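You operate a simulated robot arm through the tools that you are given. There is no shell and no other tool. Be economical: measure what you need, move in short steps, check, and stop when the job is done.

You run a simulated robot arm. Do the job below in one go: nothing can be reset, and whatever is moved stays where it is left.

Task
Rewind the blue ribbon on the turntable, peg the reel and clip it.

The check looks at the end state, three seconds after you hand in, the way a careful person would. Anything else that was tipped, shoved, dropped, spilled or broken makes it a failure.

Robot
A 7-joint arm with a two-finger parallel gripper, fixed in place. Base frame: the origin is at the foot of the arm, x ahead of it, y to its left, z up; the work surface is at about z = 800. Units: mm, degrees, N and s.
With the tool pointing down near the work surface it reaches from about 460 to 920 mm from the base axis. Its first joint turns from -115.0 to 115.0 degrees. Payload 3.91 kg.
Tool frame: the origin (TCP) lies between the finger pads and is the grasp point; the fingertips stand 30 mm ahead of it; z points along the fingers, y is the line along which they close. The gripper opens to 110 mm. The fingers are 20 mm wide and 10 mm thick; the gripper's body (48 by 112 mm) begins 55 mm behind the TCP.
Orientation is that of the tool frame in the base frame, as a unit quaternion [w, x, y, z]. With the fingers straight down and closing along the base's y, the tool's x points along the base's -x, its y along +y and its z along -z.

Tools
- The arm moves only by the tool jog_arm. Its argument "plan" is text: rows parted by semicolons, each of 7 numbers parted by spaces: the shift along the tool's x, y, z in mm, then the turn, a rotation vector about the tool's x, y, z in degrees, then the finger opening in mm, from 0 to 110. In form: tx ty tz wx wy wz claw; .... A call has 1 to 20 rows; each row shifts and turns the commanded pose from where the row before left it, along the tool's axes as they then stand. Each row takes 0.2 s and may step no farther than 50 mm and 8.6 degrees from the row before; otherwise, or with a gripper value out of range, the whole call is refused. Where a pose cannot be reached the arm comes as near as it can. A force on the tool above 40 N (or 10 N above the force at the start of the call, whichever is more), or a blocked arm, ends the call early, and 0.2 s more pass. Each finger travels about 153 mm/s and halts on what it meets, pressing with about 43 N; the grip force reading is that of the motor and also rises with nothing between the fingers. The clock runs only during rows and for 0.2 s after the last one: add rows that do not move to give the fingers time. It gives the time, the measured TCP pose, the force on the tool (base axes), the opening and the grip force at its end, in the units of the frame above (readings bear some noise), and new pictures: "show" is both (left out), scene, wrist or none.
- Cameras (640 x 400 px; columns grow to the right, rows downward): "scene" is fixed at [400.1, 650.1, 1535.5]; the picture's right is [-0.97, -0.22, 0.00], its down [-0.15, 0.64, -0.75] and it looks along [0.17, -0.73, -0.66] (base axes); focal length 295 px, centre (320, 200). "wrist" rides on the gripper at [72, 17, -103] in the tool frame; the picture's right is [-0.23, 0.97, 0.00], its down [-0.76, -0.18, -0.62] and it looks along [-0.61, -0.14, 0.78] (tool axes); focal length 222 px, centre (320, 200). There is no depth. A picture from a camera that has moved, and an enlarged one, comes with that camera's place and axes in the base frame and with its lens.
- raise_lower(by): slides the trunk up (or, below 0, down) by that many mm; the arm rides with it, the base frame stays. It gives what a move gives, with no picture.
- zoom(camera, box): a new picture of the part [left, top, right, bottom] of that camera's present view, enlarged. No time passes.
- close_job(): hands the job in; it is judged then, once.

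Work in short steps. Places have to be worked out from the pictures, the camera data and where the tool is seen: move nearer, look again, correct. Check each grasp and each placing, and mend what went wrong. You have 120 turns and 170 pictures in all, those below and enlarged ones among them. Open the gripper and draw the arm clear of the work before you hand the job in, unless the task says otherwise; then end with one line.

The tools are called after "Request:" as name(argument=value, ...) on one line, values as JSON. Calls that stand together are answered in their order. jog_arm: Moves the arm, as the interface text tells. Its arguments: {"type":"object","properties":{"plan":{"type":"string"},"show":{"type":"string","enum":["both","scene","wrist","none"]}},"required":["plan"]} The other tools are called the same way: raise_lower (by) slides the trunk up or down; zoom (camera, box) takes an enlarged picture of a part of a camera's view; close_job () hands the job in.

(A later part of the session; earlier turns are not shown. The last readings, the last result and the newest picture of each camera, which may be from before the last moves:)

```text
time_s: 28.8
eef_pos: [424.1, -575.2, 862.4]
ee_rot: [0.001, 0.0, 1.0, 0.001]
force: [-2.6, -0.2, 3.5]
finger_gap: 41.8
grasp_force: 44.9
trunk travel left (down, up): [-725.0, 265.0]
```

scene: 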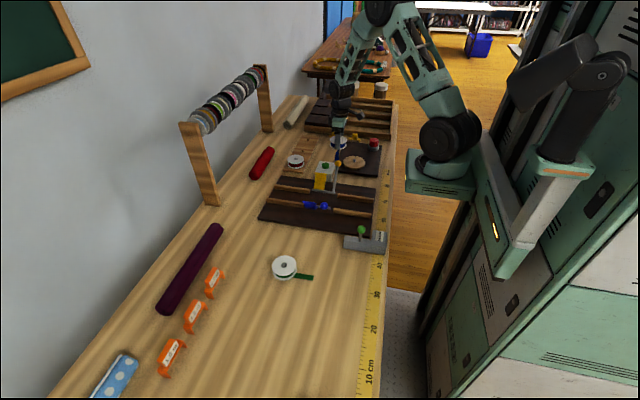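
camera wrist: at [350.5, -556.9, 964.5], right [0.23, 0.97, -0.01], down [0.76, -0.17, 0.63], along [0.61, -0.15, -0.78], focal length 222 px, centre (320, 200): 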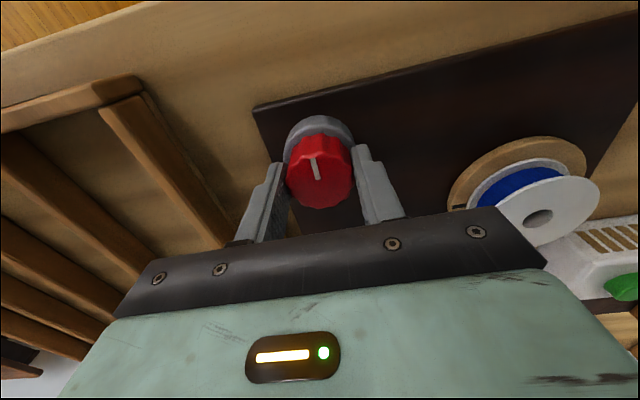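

Relieved. I'll turn the knob about 25° clockwise seen from above (+ about tool z) and watch the platter mark.

Request:
jog_arm(plan="0 0 0 0 0 8 36; 0 0 0 0 0 8 36; 0 0 0 0 0 8 36; 0 0 0 0 0 0 36", show="wrist")

Request:
zoom(camera="scene", box=[340, 132, 388, 168])

```text
time_s: 29.8
eef_pos: [424.1, -575.6, 862.1]
ee_rot: [0.001, 0.209, 0.978, -0.001]
force: [-4.5, 13.1, 2.1]
finger_gap: 41.6
grasp_force: 45.0
trunk travel left (down, up): [-725.0, 265.0]
camera wrist: at [364.1, -529.5, 965.0], right [0.6, 0.8, 0.0], down [0.62, -0.47, 0.62], along [0.5, -0.38, -0.78], focal length 222 px, centre (320, 200)
```

wrist: 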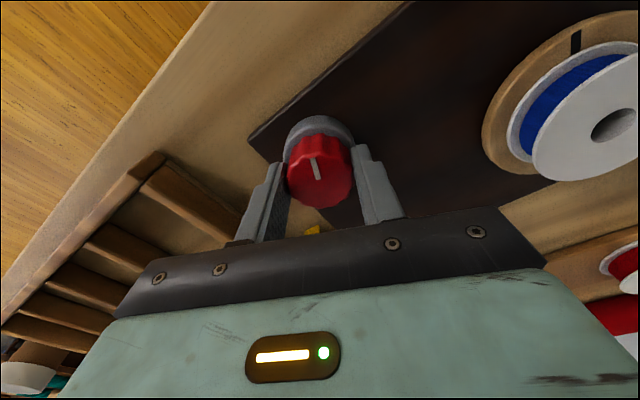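

```text
11.11 times, centred on (364, 150) of scene
camera zoom: at [400.1, 650.1, 1535.5], right [-0.97, -0.22, 0.0], down [-0.15, 0.64, -0.75], along [0.17, -0.73, -0.66], focal length 3282 px, centre (-169, 756)
```

zoom: 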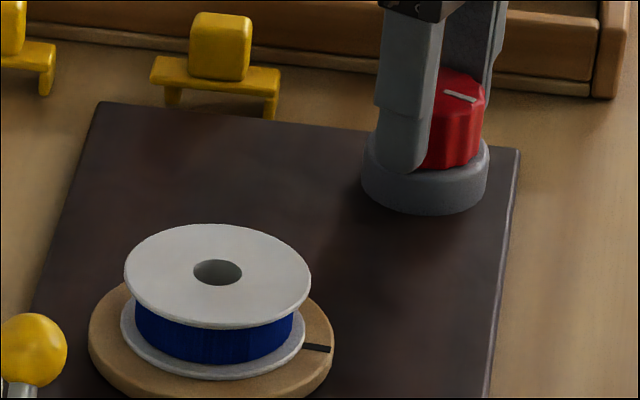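

The platter mark moved clockwise about 100° for 24° of knob. I'll check whether it keeps running (a motor) or is geared.

Request:
jog_arm(plan="0 0 0 0 0 0 36; 0 0 0 0 0 0 36", show="none")

Request:
zoom(camera="scene", box=[340, 132, 388, 168])

```text
time_s: 30.4
eef_pos: [425.0, -574.1, 862.1]
ee_rot: [0.001, 0.208, 0.978, -0.001]
force: [-6.5, 18.3, -0.8]
finger_gap: 41.6
grasp_force: 45.3
trunk travel left (down, up): [-725.0, 265.0]
```

```text
11.11 times, centred on (364, 150) of scene
camera zoom: at [400.1, 650.1, 1535.5], right [-0.97, -0.22, 0.0], down [-0.15, 0.64, -0.75], along [0.17, -0.73, -0.66], focal length 3282 px, centre (-169, 756)
```

zoom: 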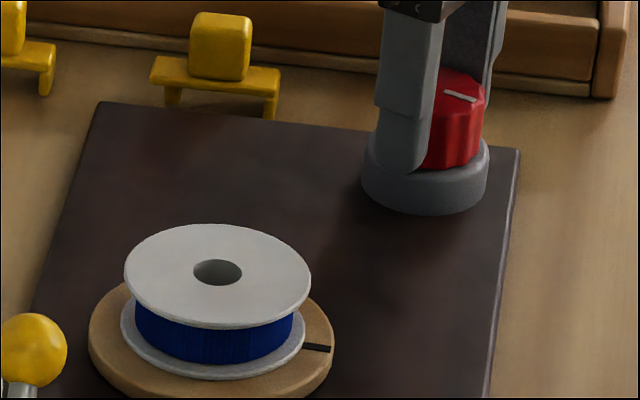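

It's geared at about 4:1 and turns the reel clockwise, which should be the winding direction. I'll relieve the side load and keep turning.

Request:
jog_arm(plan="0.8 1.8 0 0 0 0 36; 0 0 0 0 0 8 36; 0 0 0 0 0 8 36; 0 0 0 0 0 8 36; 0 0 0 0 0 8 36; 0 0 0 0 0 0 36", show="scene")

Request:
zoom(camera="scene", box=[340, 132, 388, 168])

```text
time_s: 31.8
eef_pos: [425.1, -575.1, 862.6]
ee_rot: [0.0, 0.471, 0.882, 0.0]
force: [-8.0, 12.6, -24.3]
finger_gap: 41.5
grasp_force: 45.1
trunk travel left (down, up): [-725.0, 265.0]
```

scene: 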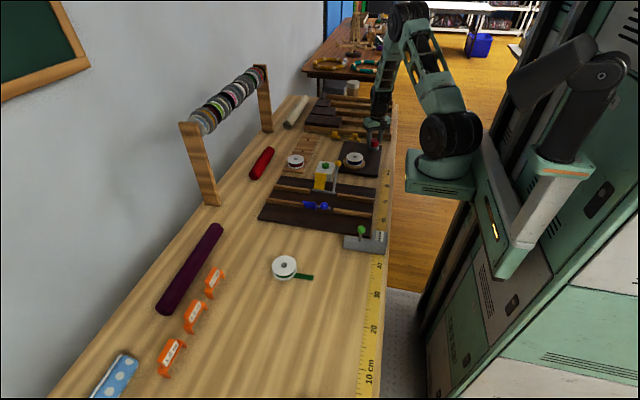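

```text
11.11 times, centred on (364, 150) of scene
camera zoom: at [400.1, 650.1, 1535.5], right [-0.97, -0.22, 0.0], down [-0.15, 0.64, -0.75], along [0.17, -0.73, -0.66], focal length 3282 px, centre (-169, 756)
```

zoom: 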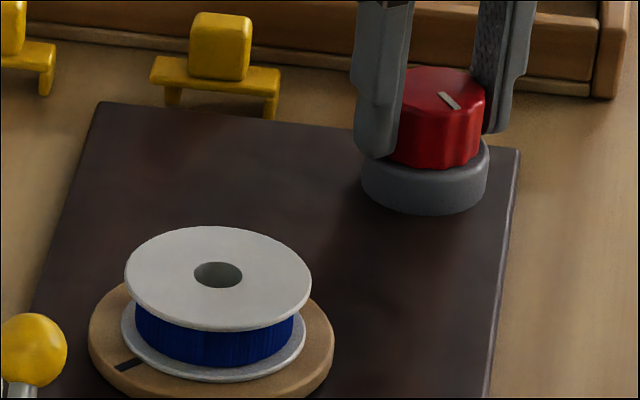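

Winding continues clockwise. I'll keep turning.

Request:
jog_arm(plan="0.5 0.8 1 0 0 0 36; 0 0 0 0 0 8 36; 0 0 0 0 0 8 36; 0 0 0 0 0 8 36; 0 0 0 0 0 8 36; 0 0 0 0 0 8 36; 0 0 0 0 0 0 36", show="none")

Request:
zoom(camera="scene", box=[340, 132, 388, 168])

```text
time_s: 33.4
eef_pos: [425.9, -574.9, 862.2]
ee_rot: [0.003, 0.744, 0.668, -0.001]
force: [-9.9, 3.0, -5.6]
finger_gap: 41.5
grasp_force: 45.5
trunk travel left (down, up): [-725.0, 265.0]
```

```text
11.11 times, centred on (364, 150) of scene
camera zoom: at [400.1, 650.1, 1535.5], right [-0.97, -0.22, 0.0], down [-0.15, 0.64, -0.75], along [0.17, -0.73, -0.66], focal length 3282 px, centre (-169, 756)
```

zoom: 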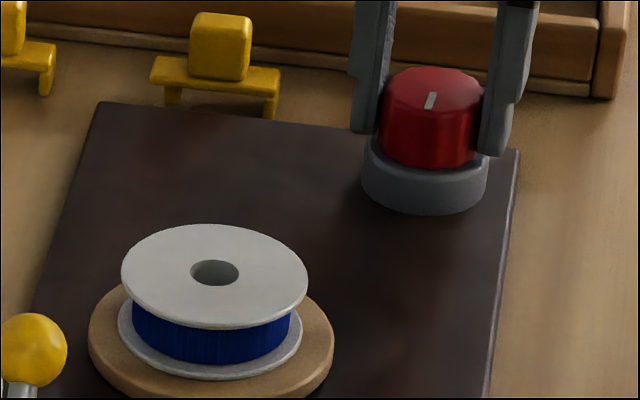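

The knob has turned about 97°, so the platter has done about a full turn. I'll release and inspect the reel for a remaining tail.

Request:
jog_arm(plan="0 0 0 0 0 0 50; 0 0 0 0 0 0 75; 0 0 -30 0 0 0 75; 0 0 -40 0 0 0 75; 36.3 10 -8 0 0 0 75; 36.3 10 -8 0 0 0 75; 36.3 10 -8 0 0 0 75; 36.3 10 -8 0 0 0 75; 36.3 10 -8 0 0 0 75; 0 0 0 0 0 0 100", show="wrist")

Request:
zoom(camera="wrist", box=[200, 50, 440, 200])

Request:
zoom(camera="scene", box=[320, 120, 400, 180])

```text
time_s: 35.6
eef_pos: [495.0, -399.8, 971.7]
ee_rot: [0.002, 0.743, 0.67, 0.0]
force: [0.0, 0.3, -0.2]
finger_gap: 100.0
grasp_force: 0.1
trunk travel left (down, up): [-725.0, 265.0]
camera wrist: at [518.8, -327.6, 1074.0], right [0.94, -0.33, 0.0], down [-0.26, -0.74, 0.62], along [-0.2, -0.59, -0.78], focal length 222 px, centre (320, 200)
```

wrist: 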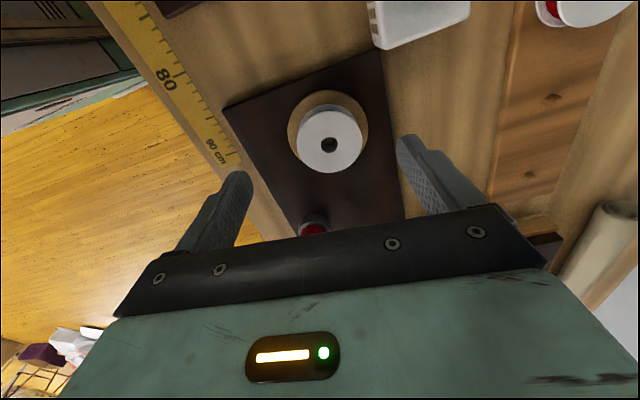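

```text
2.67 times, centred on (320, 125) of wrist
camera zoom: at [518.8, -327.6, 1074.0], right [0.94, -0.33, 0.0], down [-0.26, -0.74, 0.62], along [-0.2, -0.59, -0.78], focal length 592 px, centre (320, 400)
```

zoom: 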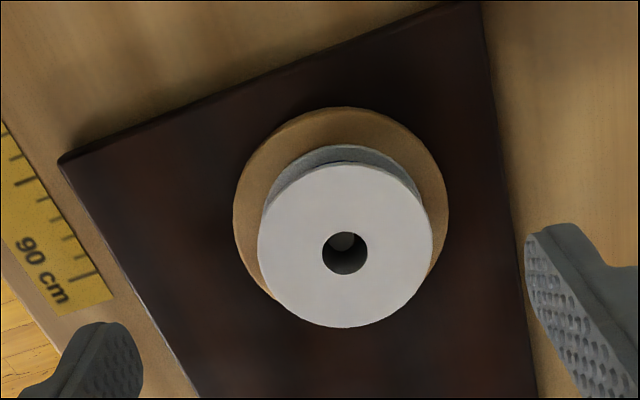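

```text
6.67 times, centred on (360, 150) of scene
camera zoom: at [400.1, 650.1, 1535.5], right [-0.97, -0.22, 0.0], down [-0.15, 0.64, -0.75], along [0.17, -0.73, -0.66], focal length 1969 px, centre (53, 533)
```

zoom: 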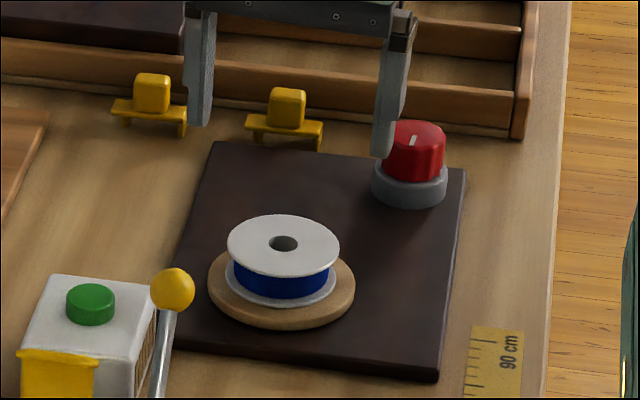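

No loose tail is visible. I'll grip the reel along x, which also suits the peg board, then lift it to see whether any tail remains.

Request:
jog_arm(plan="-15 1.8 25 0 0 0 100; -15 1.8 25 0 0 0 100; 0 0 20 0 0 0 100; 0 0 0 0 0 0 100", show="none")

Request:
zoom(camera="wrist", box=[200, 50, 440, 230])

```text
time_s: 36.6
eef_pos: [497.0, -428.9, 899.1]
ee_rot: [0.002, 0.743, 0.67, 0.0]
force: [-1.0, 0.1, 0.8]
finger_gap: 99.8
grasp_force: 0.2
trunk travel left (down, up): [-725.0, 265.0]
```

```text
2.22 times, centred on (320, 140) of wrist
camera zoom: at [519.0, -357.9, 1002.1], right [0.94, -0.33, 0.0], down [-0.26, -0.74, 0.62], along [-0.2, -0.59, -0.78], focal length 494 px, centre (320, 333)
```

zoom: 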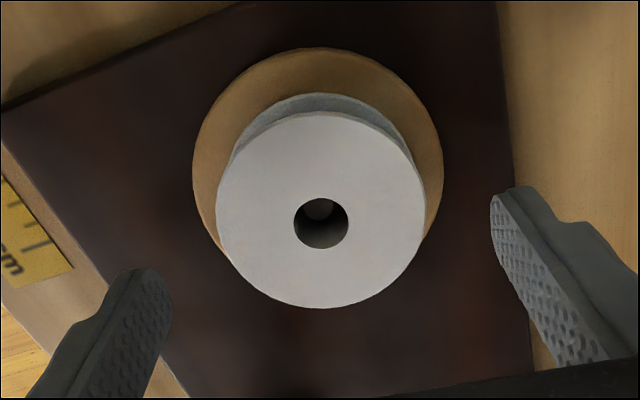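

Perfectly centred over the hub. Descend and grip.

Request:
jog_arm(plan="0 0 23 0 0 0 100; 0 0 22 0 0 0 100; 0 0 0 0 0 0 85; 0 0 0 0 0 0 72; 0 0 0 0 0 0 62; 0 0 0 0 0 0 62; 0 0 0 0 0 0 62", show="none")

Request:
zoom(camera="scene", box=[340, 132, 388, 168])

```text
time_s: 38.2
eef_pos: [494.6, -430.0, 856.5]
ee_rot: [0.002, 0.743, 0.669, 0.0]
force: [-0.3, -0.2, 0.5]
finger_gap: 69.4
grasp_force: 42.6
trunk travel left (down, up): [-725.0, 265.0]
```

```text
11.11 times, centred on (364, 150) of scene
camera zoom: at [400.1, 650.1, 1535.5], right [-0.97, -0.22, 0.0], down [-0.15, 0.64, -0.75], along [0.17, -0.73, -0.66], focal length 3282 px, centre (-169, 756)
```

zoom: 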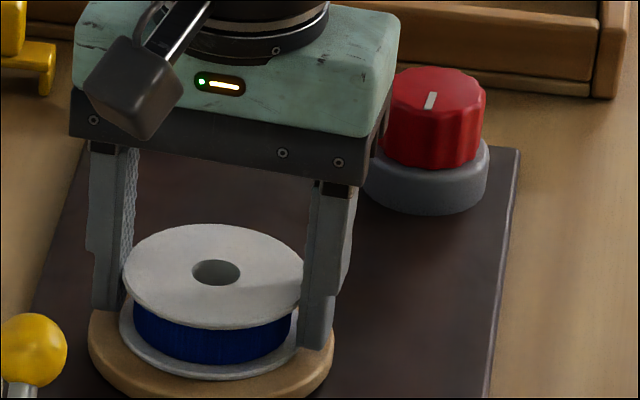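

Gripped with no side load. Lifting.

Request:
jog_arm(plan="0 0 -10 0 0 0 62; 0 0 -15 0 0 0 62; 0 0 -40 0 0 0 62; 0 0 -45 0 0 0 62; 0 0 -40 0 0 0 62; 0 0 0 0 0 0 62; 0 0 0 0 0 0 62", show="wrist")

Request:
zoom(camera="scene", box=[310, 90, 406, 162])

```text
time_s: 39.8
eef_pos: [494.1, -428.4, 1009.1]
ee_rot: [0.002, 0.743, 0.67, 0.0]
force: [-0.3, 0.2, -0.8]
finger_gap: 69.4
grasp_force: 42.8
trunk travel left (down, up): [-725.0, 265.0]
camera wrist: at [517.0, -357.3, 1111.6], right [0.94, -0.33, 0.0], down [-0.26, -0.74, 0.62], along [-0.2, -0.59, -0.78], focal length 222 px, centre (320, 200)
```

wrist: 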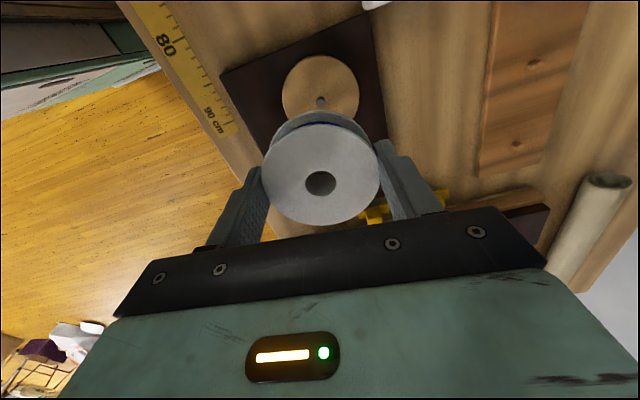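

```text
5.56 times, centred on (358, 126) of scene
camera zoom: at [400.1, 650.1, 1535.5], right [-0.97, -0.22, 0.0], down [-0.15, 0.64, -0.75], along [0.17, -0.73, -0.66], focal length 1641 px, centre (109, 611)
```

zoom: 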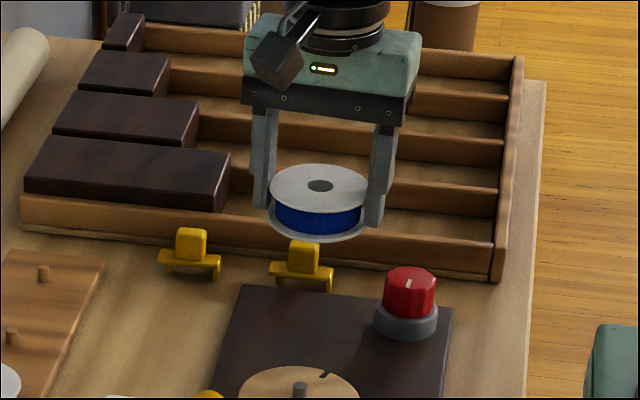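

No tail remains on the reel, so it's rewound. Next is the empty middle peg: I'll carry the reel close and measure the peg from above.

Request:
jog_arm(plan="-4.3 41 6.5 0 0 0 62; -4.3 41 6.5 0 0 0 62; -4.3 41 6.5 0 0 0 62; -4.3 41 6.5 0 0 0 62; -4.3 41 6.5 0 0 0 62; -4.3 41 6.5 0 0 0 62; 0 0 0 0 0 0 62; 0 0 0 0 0 0 62", show="wrist")

Request:
zoom(camera="scene", box=[270, 110, 366, 182])

```text
time_s: 41.6
eef_pos: [738.1, -479.7, 969.3]
ee_rot: [0.002, 0.743, 0.669, 0.0]
force: [0.2, -0.3, -0.1]
finger_gap: 69.4
grasp_force: 42.6
trunk travel left (down, up): [-725.0, 265.0]
camera wrist: at [760.3, -407.9, 1072.4], right [0.94, -0.33, 0.0], down [-0.26, -0.74, 0.62], along [-0.2, -0.59, -0.78], focal length 222 px, centre (320, 200)
```

wrist: 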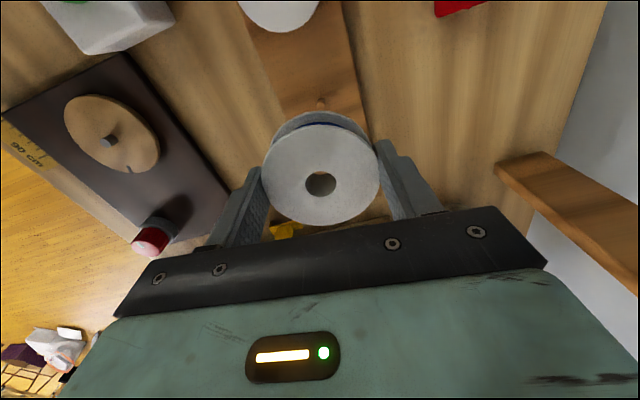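

```text
5.56 times, centred on (318, 146) of scene
camera zoom: at [400.1, 650.1, 1535.5], right [-0.97, -0.22, 0.0], down [-0.15, 0.64, -0.75], along [0.17, -0.73, -0.66], focal length 1641 px, centre (331, 500)
```

zoom: 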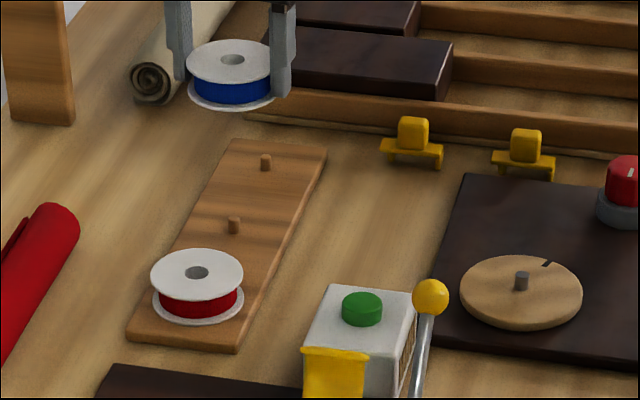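

Request:
zoom(camera="wrist", box=[240, 0, 400, 130])

```text
3.08 times, centred on (320, 65) of wrist
camera zoom: at [760.3, -407.9, 1072.4], right [0.94, -0.33, 0.0], down [-0.26, -0.74, 0.62], along [-0.2, -0.59, -0.78], focal length 684 px, centre (320, 615)
```

zoom: 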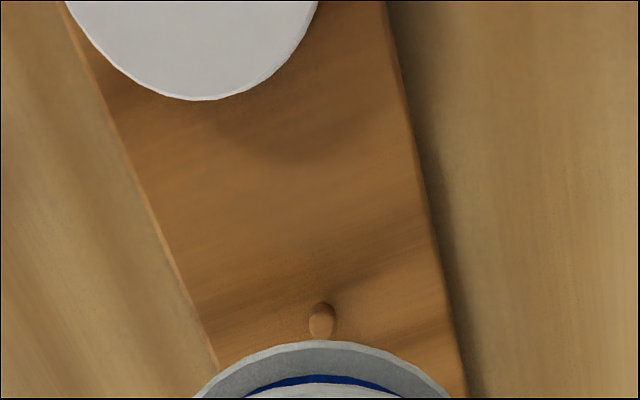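

The middle peg is at about [739,-474]. I'll align and lower to just above it.

Request:
jog_arm(plan="5.8 1 30 0 0 0 62; 0 0 30 0 0 0 62; 0 0 20 0 0 0 62; 0 0 0 0 0 0 62", show="none")

Request:
zoom(camera="scene", box=[280, 125, 344, 173])

Request:
zoom(camera="wrist", box=[240, 60, 400, 230])

```text
time_s: 42.6
eef_pos: [737.0, -475.7, 888.6]
ee_rot: [0.001, 0.743, 0.669, 0.0]
force: [0.1, 0.9, -0.3]
finger_gap: 69.2
grasp_force: 42.7
trunk travel left (down, up): [-725.0, 265.0]
```

```text
8.33 times, centred on (312, 149) of scene
camera zoom: at [400.1, 650.1, 1535.5], right [-0.97, -0.22, 0.0], down [-0.15, 0.64, -0.75], along [0.17, -0.73, -0.66], focal length 2462 px, centre (387, 625)
```

zoom: 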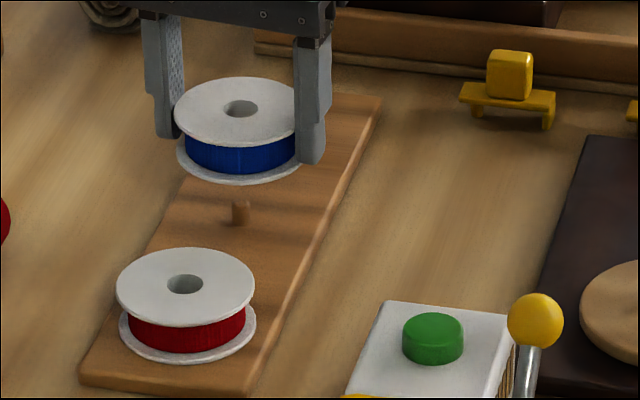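

```text
2.35 times, centred on (320, 145) of wrist
camera zoom: at [761.5, -404.2, 990.9], right [0.94, -0.33, 0.0], down [-0.26, -0.74, 0.62], along [-0.2, -0.59, -0.78], focal length 523 px, centre (320, 329)
```

zoom: 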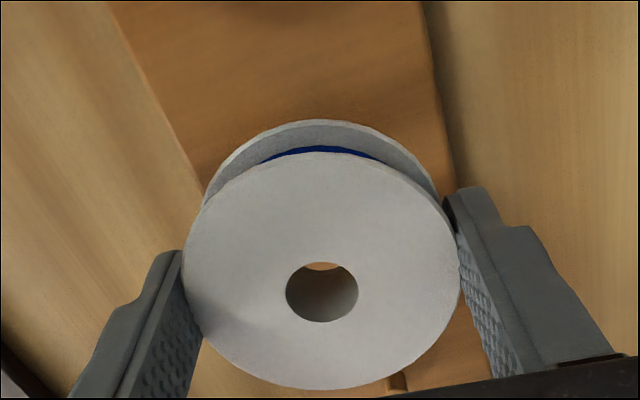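

The scene view says about 2 mm more in +x, and y agrees with the peg. I'll shift and lower gently with force watch.

Request:
jog_arm(plan="0.5 2 10 0 0 0 62; 0 0 12 0 0 0 62; 0 0 8 0 0 0 62; 0 0 5 0 0 0 62; 0 0 4 0 0 0 62; 0 0 3 0 0 0 62; 0 0 3 0 0 0 62; 0 0 2 0 0 0 62; 0 0 2 0 0 0 62; 0 0 0 0 0 0 62", show="none")

Request:
zoom(camera="scene", box=[280, 125, 344, 173])

Request:
zoom(camera="wrist", box=[280, 150, 360, 210])

```text
time_s: 44.8
eef_pos: [740.7, -475.4, 844.7]
ee_rot: [0.005, 0.743, 0.669, 0.002]
force: [-2.6, 3.6, 37.9]
finger_gap: 69.5
grasp_force: 42.8
trunk travel left (down, up): [-725.0, 265.0]
```

```text
8.33 times, centred on (312, 149) of scene
camera zoom: at [400.1, 650.1, 1535.5], right [-0.97, -0.22, 0.0], down [-0.15, 0.64, -0.75], along [0.17, -0.73, -0.66], focal length 2462 px, centre (387, 625)
```

zoom: 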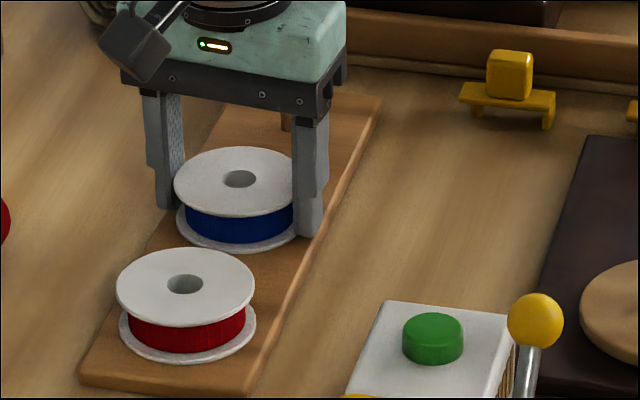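

```text
6.67 times, centred on (320, 180) of wrist
camera zoom: at [763.3, -403.5, 945.7], right [0.94, -0.33, 0.01], down [-0.26, -0.73, 0.63], along [-0.2, -0.59, -0.78], focal length 1481 px, centre (320, 333)
```

zoom: 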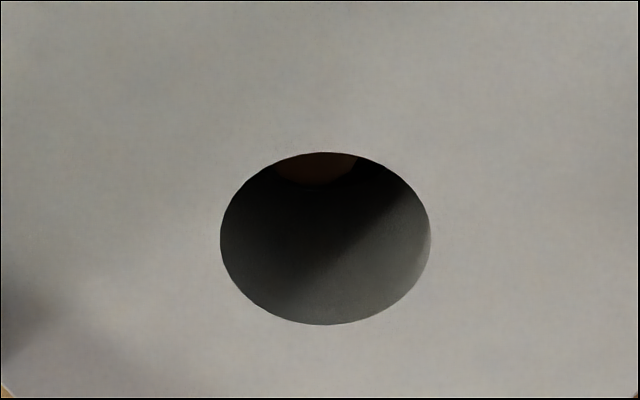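

Contact came at reel bottom ≈ 809 (board level), with the peg visible in the hole, so it looks seated. I'll ease off, release and check.

Request:
jog_arm(plan="0 0 -2 0 0 0 62; 0 0 0 0 0 0 76; 0 0 0 0 0 0 90; 0 0 -30 0 0 0 90; 0 0 -40 0 0 0 90; 0 0 -40 0 0 0 90; 0 0 0 0 0 0 90", show="wrist")

Request:
zoom(camera="scene", box=[280, 125, 344, 173])

Request:
zoom(camera="wrist", box=[250, 50, 400, 190])

```text
time_s: 46.4
eef_pos: [740.4, -474.0, 952.6]
ee_rot: [0.001, 0.743, 0.669, 0.0]
force: [0.4, -0.1, -0.1]
finger_gap: 90.1
grasp_force: 0.1
trunk travel left (down, up): [-725.0, 265.0]
camera wrist: at [763.7, -403.0, 1054.6], right [0.94, -0.33, 0.0], down [-0.26, -0.74, 0.62], along [-0.2, -0.59, -0.78], focal length 222 px, centre (320, 200)
```

wrist: 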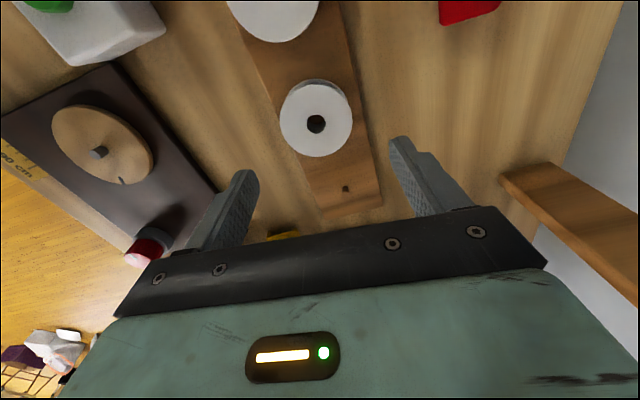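

```text
8.33 times, centred on (312, 149) of scene
camera zoom: at [400.1, 650.1, 1535.5], right [-0.97, -0.22, 0.0], down [-0.15, 0.64, -0.75], along [0.17, -0.73, -0.66], focal length 2462 px, centre (387, 625)
```

zoom: 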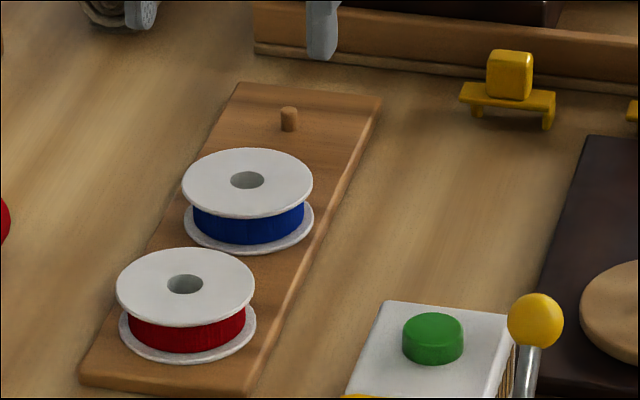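

```text
2.86 times, centred on (325, 120) of wrist
camera zoom: at [763.7, -403.0, 1054.6], right [0.94, -0.33, 0.0], down [-0.26, -0.74, 0.62], along [-0.2, -0.59, -0.78], focal length 635 px, centre (306, 429)
```

zoom: 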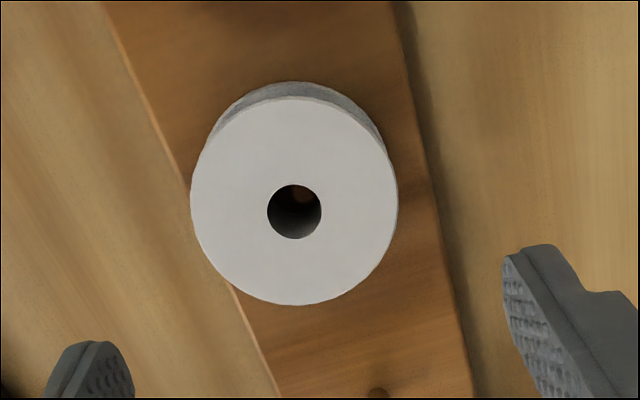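

The reel is on the peg. Now I'll study the clip shape, and the other reels and orange tags for reference.

Request:
zoom(camera="scene", box=[322, 124, 362, 149])

Request:
zoom(camera="scene", box=[150, 260, 246, 380])

Request:
zoom(camera="scene", box=[176, 55, 280, 140])

```text
16.00 times, centred on (342, 136) of scene
camera zoom: at [400.1, 650.1, 1535.5], right [-0.97, -0.22, 0.0], down [-0.15, 0.64, -0.75], along [0.17, -0.73, -0.66], focal length 4726 px, centre (-32, 1216)
```

zoom: 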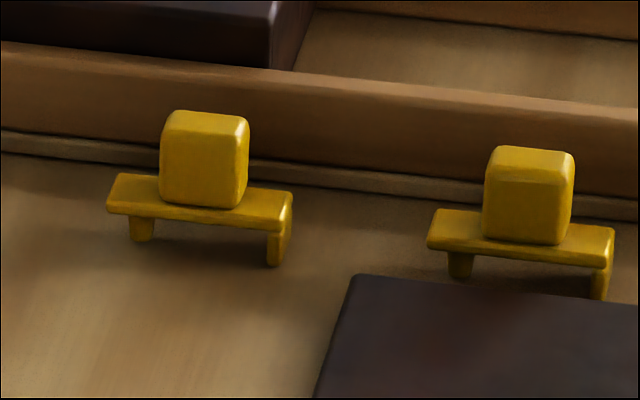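

```text
3.33 times, centred on (198, 320) of scene
camera zoom: at [400.1, 650.1, 1535.5], right [-0.97, -0.22, 0.0], down [-0.15, 0.64, -0.75], along [0.17, -0.73, -0.66], focal length 985 px, centre (727, -200)
```

zoom: 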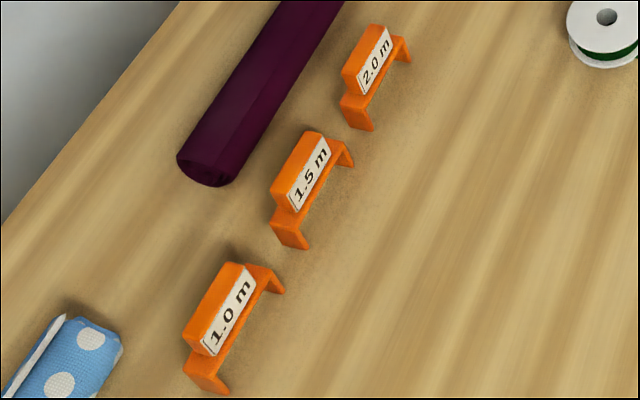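

```text
4.71 times, centred on (228, 98) of scene
camera zoom: at [400.1, 650.1, 1535.5], right [-0.97, -0.22, 0.0], down [-0.15, 0.64, -0.75], along [0.17, -0.73, -0.66], focal length 1390 px, centre (753, 682)
```

zoom: 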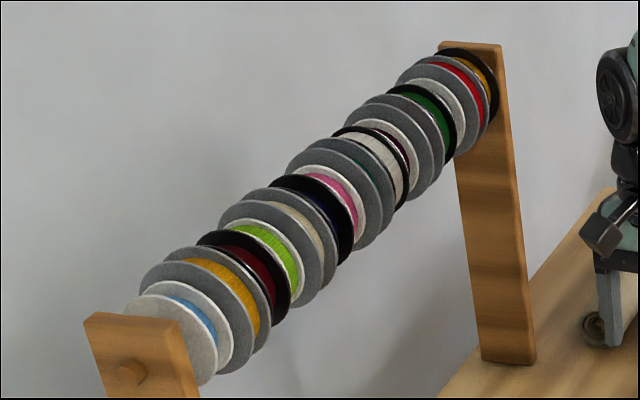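

The clip appears to have an end flange (right side) and an inset peg (left side), so probably the peg goes into the hub and the flange goes over the rim. I'll look at the nearer clip up close with the wrist camera.

Request:
jog_arm(plan="-26.4 -33.4 -1.4 0 0 0 90; -26.4 -33.4 -1.4 0 0 0 90; -26.4 -33.4 -1.4 0 0 0 90; -26.4 -33.4 -1.4 0 0 0 90; -26.4 -33.4 -1.4 0 0 0 90; -26.4 -33.4 -1.4 0 0 0 90; 0 0 0 0 0 0 90", show="wrist")

```text
time_s: 48.0
eef_pos: [522.4, -612.6, 960.4]
ee_rot: [0.002, 0.743, 0.669, -0.001]
force: [-0.1, 0.1, -0.1]
finger_gap: 89.9
grasp_force: 0.1
trunk travel left (down, up): [-725.0, 265.0]
camera wrist: at [546.3, -541.8, 1061.1], right [0.94, -0.33, 0.0], down [-0.26, -0.74, 0.62], along [-0.2, -0.59, -0.78], focal length 222 px, centre (320, 200)
```

wrist: 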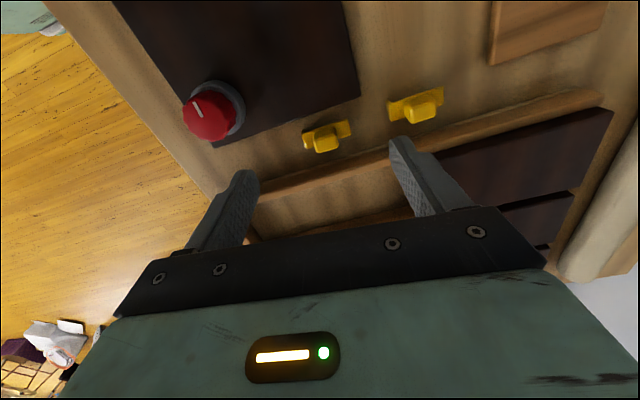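

Request:
zoom(camera="wrist", box=[290, 70, 450, 170])

```text
4.00 times, centred on (370, 120) of wrist
camera zoom: at [546.3, -541.8, 1061.1], right [0.94, -0.33, 0.0], down [-0.26, -0.74, 0.62], along [-0.2, -0.59, -0.78], focal length 888 px, centre (120, 520)
```

zoom: 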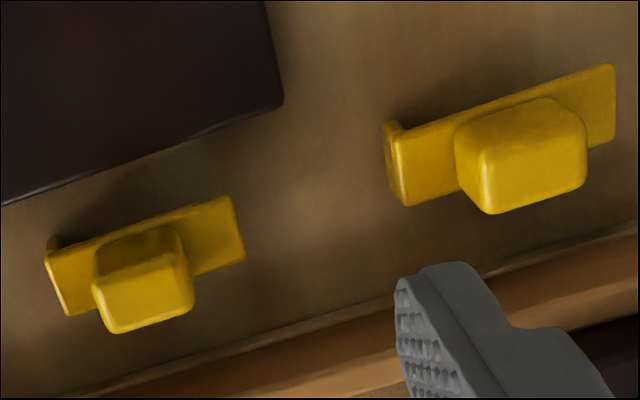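

The clip has a flange at its -x end and a peg under its +x end. The plate is about 56x20, centred near [521,-640], with a block about 26 wide on top. I'll grip the block along x, first aligning above it.

Request:
jog_arm(plan="-14 0.7 20 0 0 -3.7 80; -14 0.7 20 0 0 0 70; 0 0 20 0 0 0 60; 0 0 0 0 0 0 60", show="none")

Request:
zoom(camera="wrist", box=[240, 80, 400, 220])

Request:
zoom(camera="scene", box=[330, 118, 374, 151])

```text
time_s: 49.0
eef_pos: [522.9, -637.6, 899.4]
ee_rot: [0.002, 0.721, 0.693, 0.001]
force: [-0.4, 0.3, -0.4]
finger_gap: 60.1
grasp_force: 0.1
trunk travel left (down, up): [-725.0, 265.0]
```

```text
2.86 times, centred on (320, 150) of wrist
camera zoom: at [540.9, -566.5, 1002.4], right [0.96, -0.27, 0.0], down [-0.21, -0.75, 0.63], along [-0.16, -0.6, -0.78], focal length 635 px, centre (320, 343)
```

zoom: 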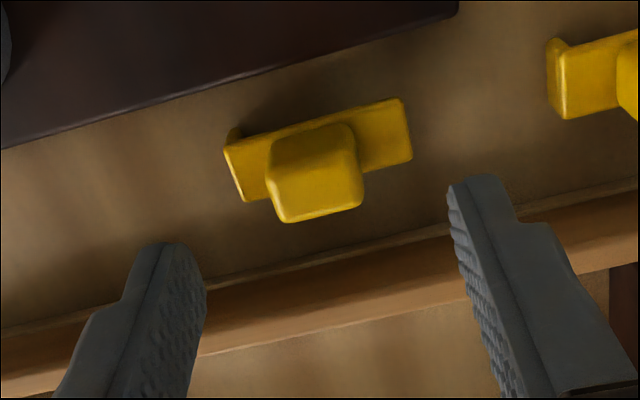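

```text
12.12 times, centred on (352, 134) of scene
camera zoom: at [400.1, 650.1, 1535.5], right [-0.97, -0.22, 0.0], down [-0.15, 0.64, -0.75], along [0.17, -0.73, -0.66], focal length 3580 px, centre (-68, 994)
```

zoom: 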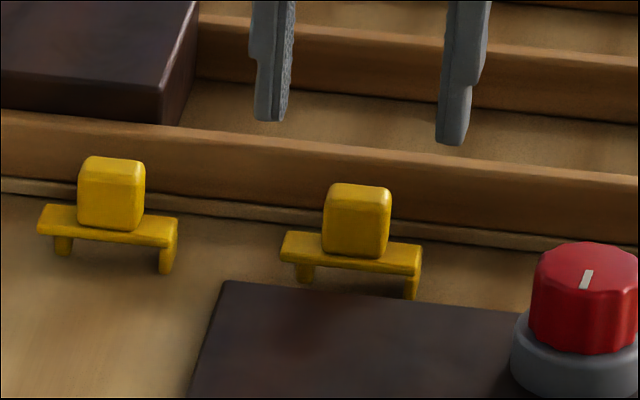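

The block top is about 4 mm further in -y and 2 mm in -x. I'll correct, descend and grip.

Request:
jog_arm(plan="-4 -2.1 15 0 0 0 60; 0 0 20 0 0 0 60; 0 0 12 0 0 0 60; 0 0 5 0 0 0 60; 0 0 0 0 0 0 60", show="none")

Request:
zoom(camera="wrist", box=[240, 100, 400, 240])

Request:
zoom(camera="scene", box=[330, 118, 374, 151])

```text
time_s: 50.2
eef_pos: [520.3, -643.6, 848.8]
ee_rot: [0.003, 0.721, 0.693, 0.001]
force: [-0.2, 0.7, 1.4]
finger_gap: 60.2
grasp_force: 0.1
trunk travel left (down, up): [-725.0, 265.0]
```

```text
2.86 times, centred on (320, 170) of wrist
camera zoom: at [539.3, -571.2, 950.5], right [0.96, -0.27, 0.0], down [-0.21, -0.75, 0.63], along [-0.16, -0.6, -0.78], focal length 635 px, centre (320, 286)
```

zoom: 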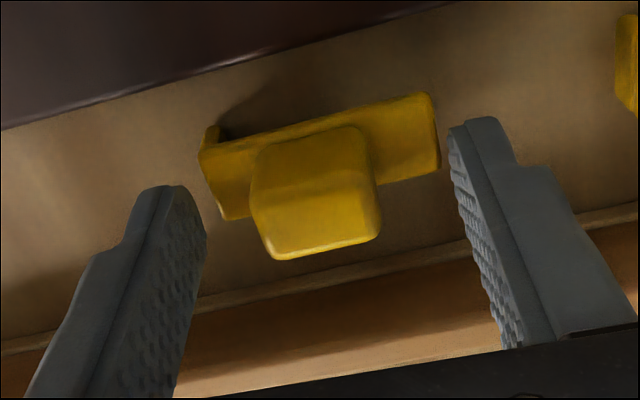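

```text
12.12 times, centred on (352, 134) of scene
camera zoom: at [400.1, 650.1, 1535.5], right [-0.97, -0.22, 0.0], down [-0.15, 0.64, -0.75], along [0.17, -0.73, -0.66], focal length 3580 px, centre (-68, 994)
```

zoom: 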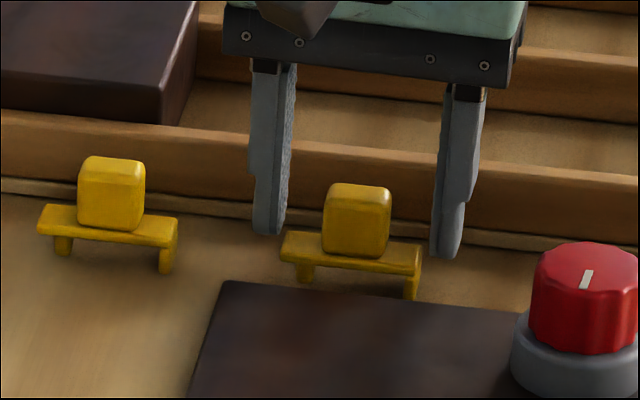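

Aligned on the block. Closing.

Request:
jog_arm(plan="0 0 1 0 0 0 45; 0 0 0 0 0 0 32; 0 0 0 0 0 0 20; 0 0 0 0 0 0 20", show="none")

Request:
zoom(camera="scene", box=[330, 118, 374, 151])

```text
time_s: 51.2
eef_pos: [520.1, -644.5, 847.0]
ee_rot: [0.002, 0.721, 0.693, 0.0]
force: [-0.2, -0.6, 2.3]
finger_gap: 23.8
grasp_force: 42.9
trunk travel left (down, up): [-725.0, 265.0]
```

```text
12.12 times, centred on (352, 134) of scene
camera zoom: at [400.1, 650.1, 1535.5], right [-0.97, -0.22, 0.0], down [-0.15, 0.64, -0.75], along [0.17, -0.73, -0.66], focal length 3580 px, centre (-68, 994)
```

zoom: 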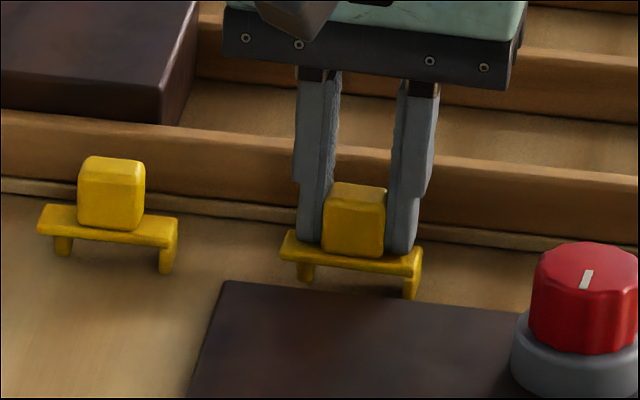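

The block is gripped at 23.8 mm. I'll lift and look at the clip's underside profile.

Request:
jog_arm(plan="0 0 -15 0 0 0 20; 0 0 -40 0 0 0 20; 0 0 -45 0 0 0 20; 0 0 -45 0 0 0 20; 0 0 0 0 0 0 20", show="none")

Request:
zoom(camera="scene", box=[330, 95, 378, 131])

Request:
zoom(camera="wrist", box=[240, 100, 400, 240])

```text
time_s: 52.4
eef_pos: [521.2, -643.1, 992.0]
ee_rot: [0.002, 0.721, 0.693, -0.001]
force: [0.1, 0.0, 0.5]
finger_gap: 23.6
grasp_force: 42.7
trunk travel left (down, up): [-725.0, 265.0]
```

```text
11.11 times, centred on (354, 113) of scene
camera zoom: at [400.1, 650.1, 1535.5], right [-0.97, -0.22, 0.0], down [-0.15, 0.64, -0.75], along [0.17, -0.73, -0.66], focal length 3282 px, centre (-58, 1167)
```

zoom: 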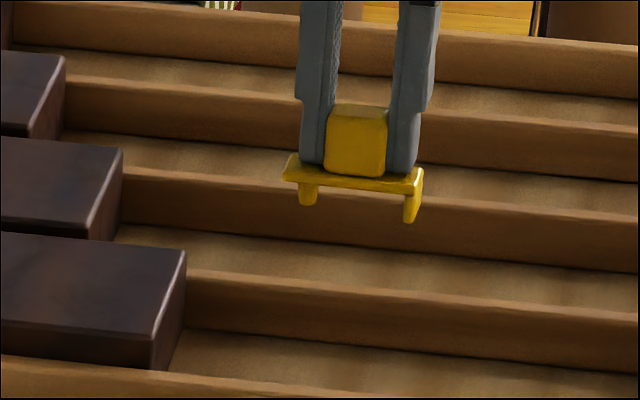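

```text
2.86 times, centred on (320, 170) of wrist
camera zoom: at [539.4, -570.2, 1094.8], right [0.96, -0.27, 0.0], down [-0.21, -0.75, 0.62], along [-0.16, -0.6, -0.78], focal length 635 px, centre (320, 286)
```

zoom: 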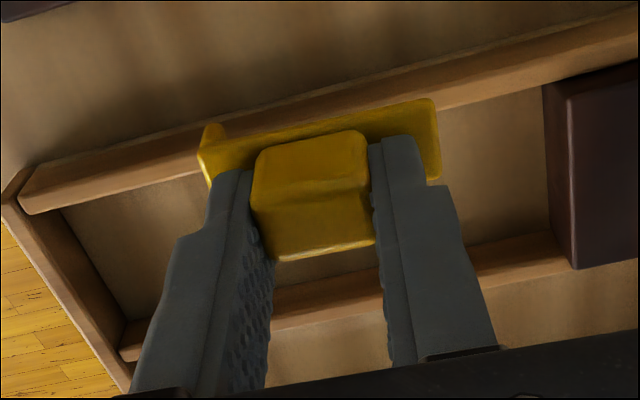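

The profile confirms a round peg and a longer flange, about 41 mm apart, which fits hub hole to rim (35 mm radius). The hub is at about [736.3,-475.2], so the block should go to about [715.3,-474.4] with the flange over the -x rim.

Request:
jog_arm(plan="29.4 31.2 0 0 0 0 20; 29.4 31.2 0 0 0 0 20; 29.4 31.2 0 0 0 0 20; 29.4 31.2 8 0 0 0 20; 29.4 31.2 10 0 0 0 20; 29.4 31.2 12 0 0 0 20; 0 0 30 0 0 0 20; 0 0 0 0 0 0 20", show="wrist")

Request:
zoom(camera="scene", box=[280, 125, 344, 173])

Request:
zoom(camera="wrist", box=[240, 60, 400, 200])

```text
time_s: 54.2
eef_pos: [715.9, -472.5, 931.7]
ee_rot: [0.002, 0.721, 0.693, 0.0]
force: [0.3, -0.4, 0.3]
finger_gap: 23.9
grasp_force: 42.9
trunk travel left (down, up): [-725.0, 265.0]
camera wrist: at [734.1, -400.1, 1033.9], right [0.96, -0.27, 0.0], down [-0.21, -0.75, 0.62], along [-0.16, -0.6, -0.78], focal length 222 px, centre (320, 200)
```

wrist: 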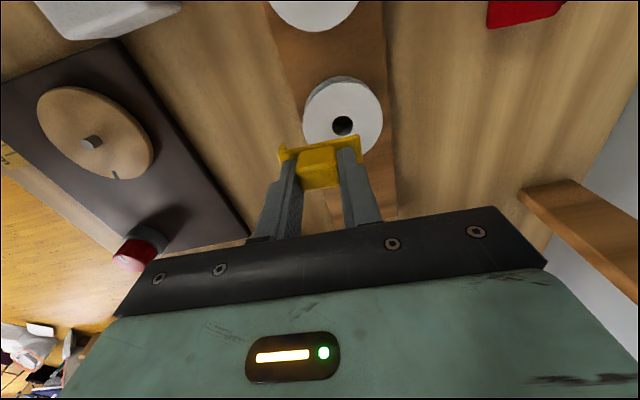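

```text
8.33 times, centred on (312, 149) of scene
camera zoom: at [400.1, 650.1, 1535.5], right [-0.97, -0.22, 0.0], down [-0.15, 0.64, -0.75], along [0.17, -0.73, -0.66], focal length 2462 px, centre (387, 625)
```

zoom: 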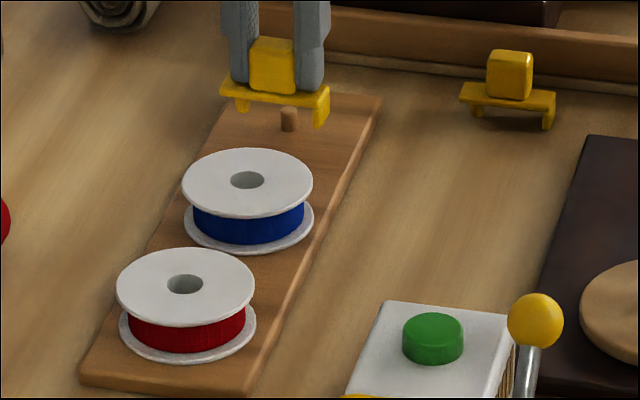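

```text
2.86 times, centred on (320, 130) of wrist
camera zoom: at [734.1, -400.1, 1033.9], right [0.96, -0.27, 0.0], down [-0.21, -0.75, 0.62], along [-0.16, -0.6, -0.78], focal length 635 px, centre (320, 400)
```

zoom: 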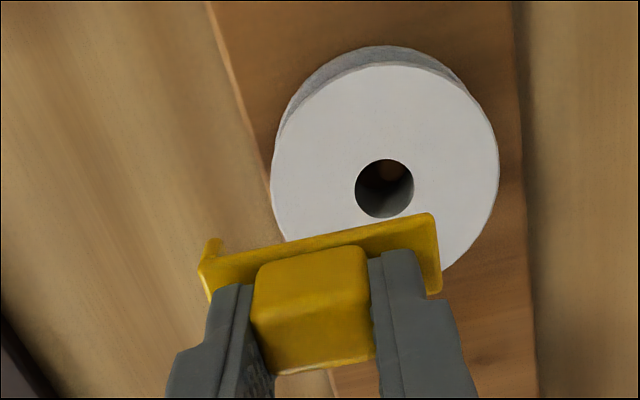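

The hub ray gives [735.8,-475]. After a small correction I'll descend until the peg is just above the hole.

Request:
jog_arm(plan="-1.8 -1.2 20 0 0 0 20; 0 0 15 0 0 0 20; 0 0 8 0 0 0 20; 0 0 0 0 0 0 20", show="none")

Request:
zoom(camera="scene", box=[288, 134, 328, 164])

Request:
zoom(camera="wrist", box=[240, 60, 400, 200])

```text
time_s: 55.2
eef_pos: [713.8, -476.2, 888.3]
ee_rot: [0.002, 0.722, 0.692, 0.0]
force: [0.0, 0.0, 0.3]
finger_gap: 23.6
grasp_force: 43.3
trunk travel left (down, up): [-725.0, 265.0]
```

```text
13.33 times, centred on (308, 149) of scene
camera zoom: at [400.1, 650.1, 1535.5], right [-0.97, -0.22, 0.0], down [-0.15, 0.64, -0.75], along [0.17, -0.73, -0.66], focal length 3938 px, centre (480, 880)
```

zoom: 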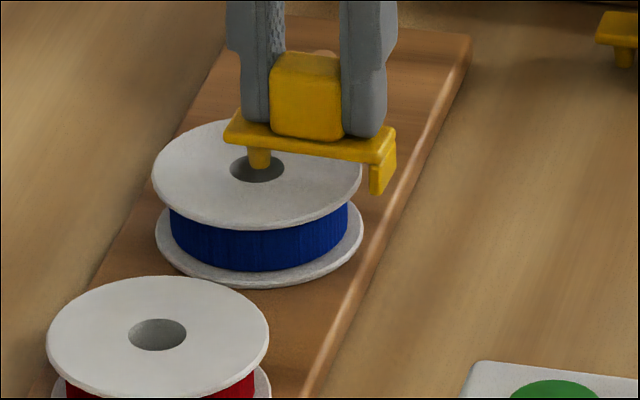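

```text
2.86 times, centred on (320, 130) of wrist
camera zoom: at [733.3, -403.7, 990.6], right [0.96, -0.27, 0.0], down [-0.21, -0.75, 0.63], along [-0.16, -0.6, -0.78], focal length 635 px, centre (320, 400)
```

zoom: 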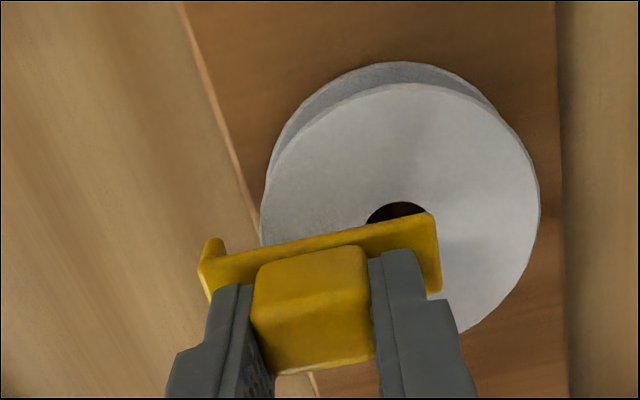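

Peg and hub line up in both views. Lowering gently.

Request:
jog_arm(plan="0 0 3 0 0 0 20; 0 0 2 0 0 0 20; 0 0 2 0 0 0 20; 0 0 0 0 0 0 20", show="none")

Request:
zoom(camera="scene", box=[288, 134, 328, 164])

```text
time_s: 56.2
eef_pos: [714.2, -477.0, 881.9]
ee_rot: [0.002, 0.721, 0.693, 0.0]
force: [0.5, -0.5, -1.1]
finger_gap: 24.0
grasp_force: 43.0
trunk travel left (down, up): [-725.0, 265.0]
```

```text
13.33 times, centred on (308, 149) of scene
camera zoom: at [400.1, 650.1, 1535.5], right [-0.97, -0.22, 0.0], down [-0.15, 0.64, -0.75], along [0.17, -0.73, -0.66], focal length 3938 px, centre (480, 880)
```

zoom: 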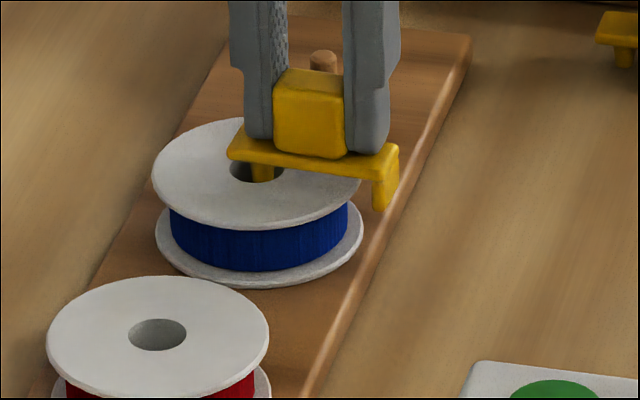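

The peg has entered the hole. I'll nudge slightly to +x and -y and keep lowering.

Request:
jog_arm(plan="-1 1.2 1 0 0 0 20; 0 0 2 0 0 0 20; 0 0 2 0 0 0 20; 0 0 2 0 0 0 20; 0 0 0 0 0 0 20", show="none")

Request:
zoom(camera="scene", box=[288, 134, 328, 164])

```text
time_s: 57.4
eef_pos: [714.5, -478.2, 874.4]
ee_rot: [0.002, 0.721, 0.693, 0.0]
force: [0.3, 0.1, 0.5]
finger_gap: 23.9
grasp_force: 43.0
trunk travel left (down, up): [-725.0, 265.0]
```

```text
13.33 times, centred on (308, 149) of scene
camera zoom: at [400.1, 650.1, 1535.5], right [-0.97, -0.22, 0.0], down [-0.15, 0.64, -0.75], along [0.17, -0.73, -0.66], focal length 3938 px, centre (480, 880)
```

zoom: 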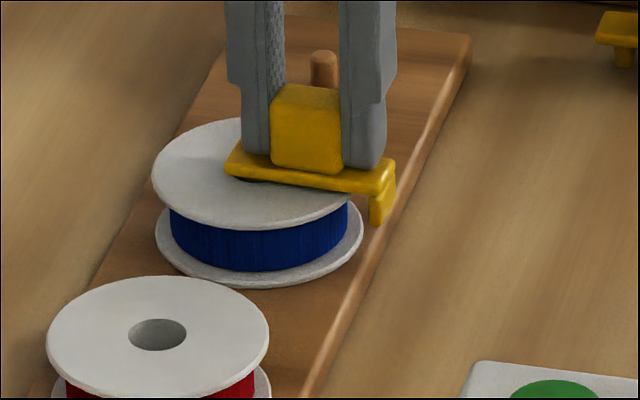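

The clip is almost down with the flange outside the rim and no load yet. I'll lower the last few millimetres until contact.

Request:
jog_arm(plan="0 0 1.5 0 0 0 20; 0 0 1.5 0 0 0 20; 0 0 1.5 0 0 0 20; 0 0 0 0 0 0 20", show="none")

Request:
zoom(camera="scene", box=[288, 134, 328, 164])

```text
time_s: 58.4
eef_pos: [715.3, -477.7, 873.0]
ee_rot: [0.004, 0.722, 0.692, 0.001]
force: [-4.3, 2.3, 24.5]
finger_gap: 23.5
grasp_force: 43.4
trunk travel left (down, up): [-725.0, 265.0]
```

```text
13.33 times, centred on (308, 149) of scene
camera zoom: at [400.1, 650.1, 1535.5], right [-0.97, -0.22, 0.0], down [-0.15, 0.64, -0.75], along [0.17, -0.73, -0.66], focal length 3938 px, centre (480, 880)
```

zoom: 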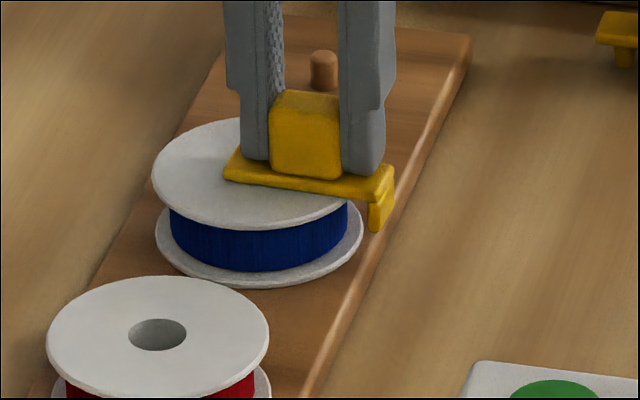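

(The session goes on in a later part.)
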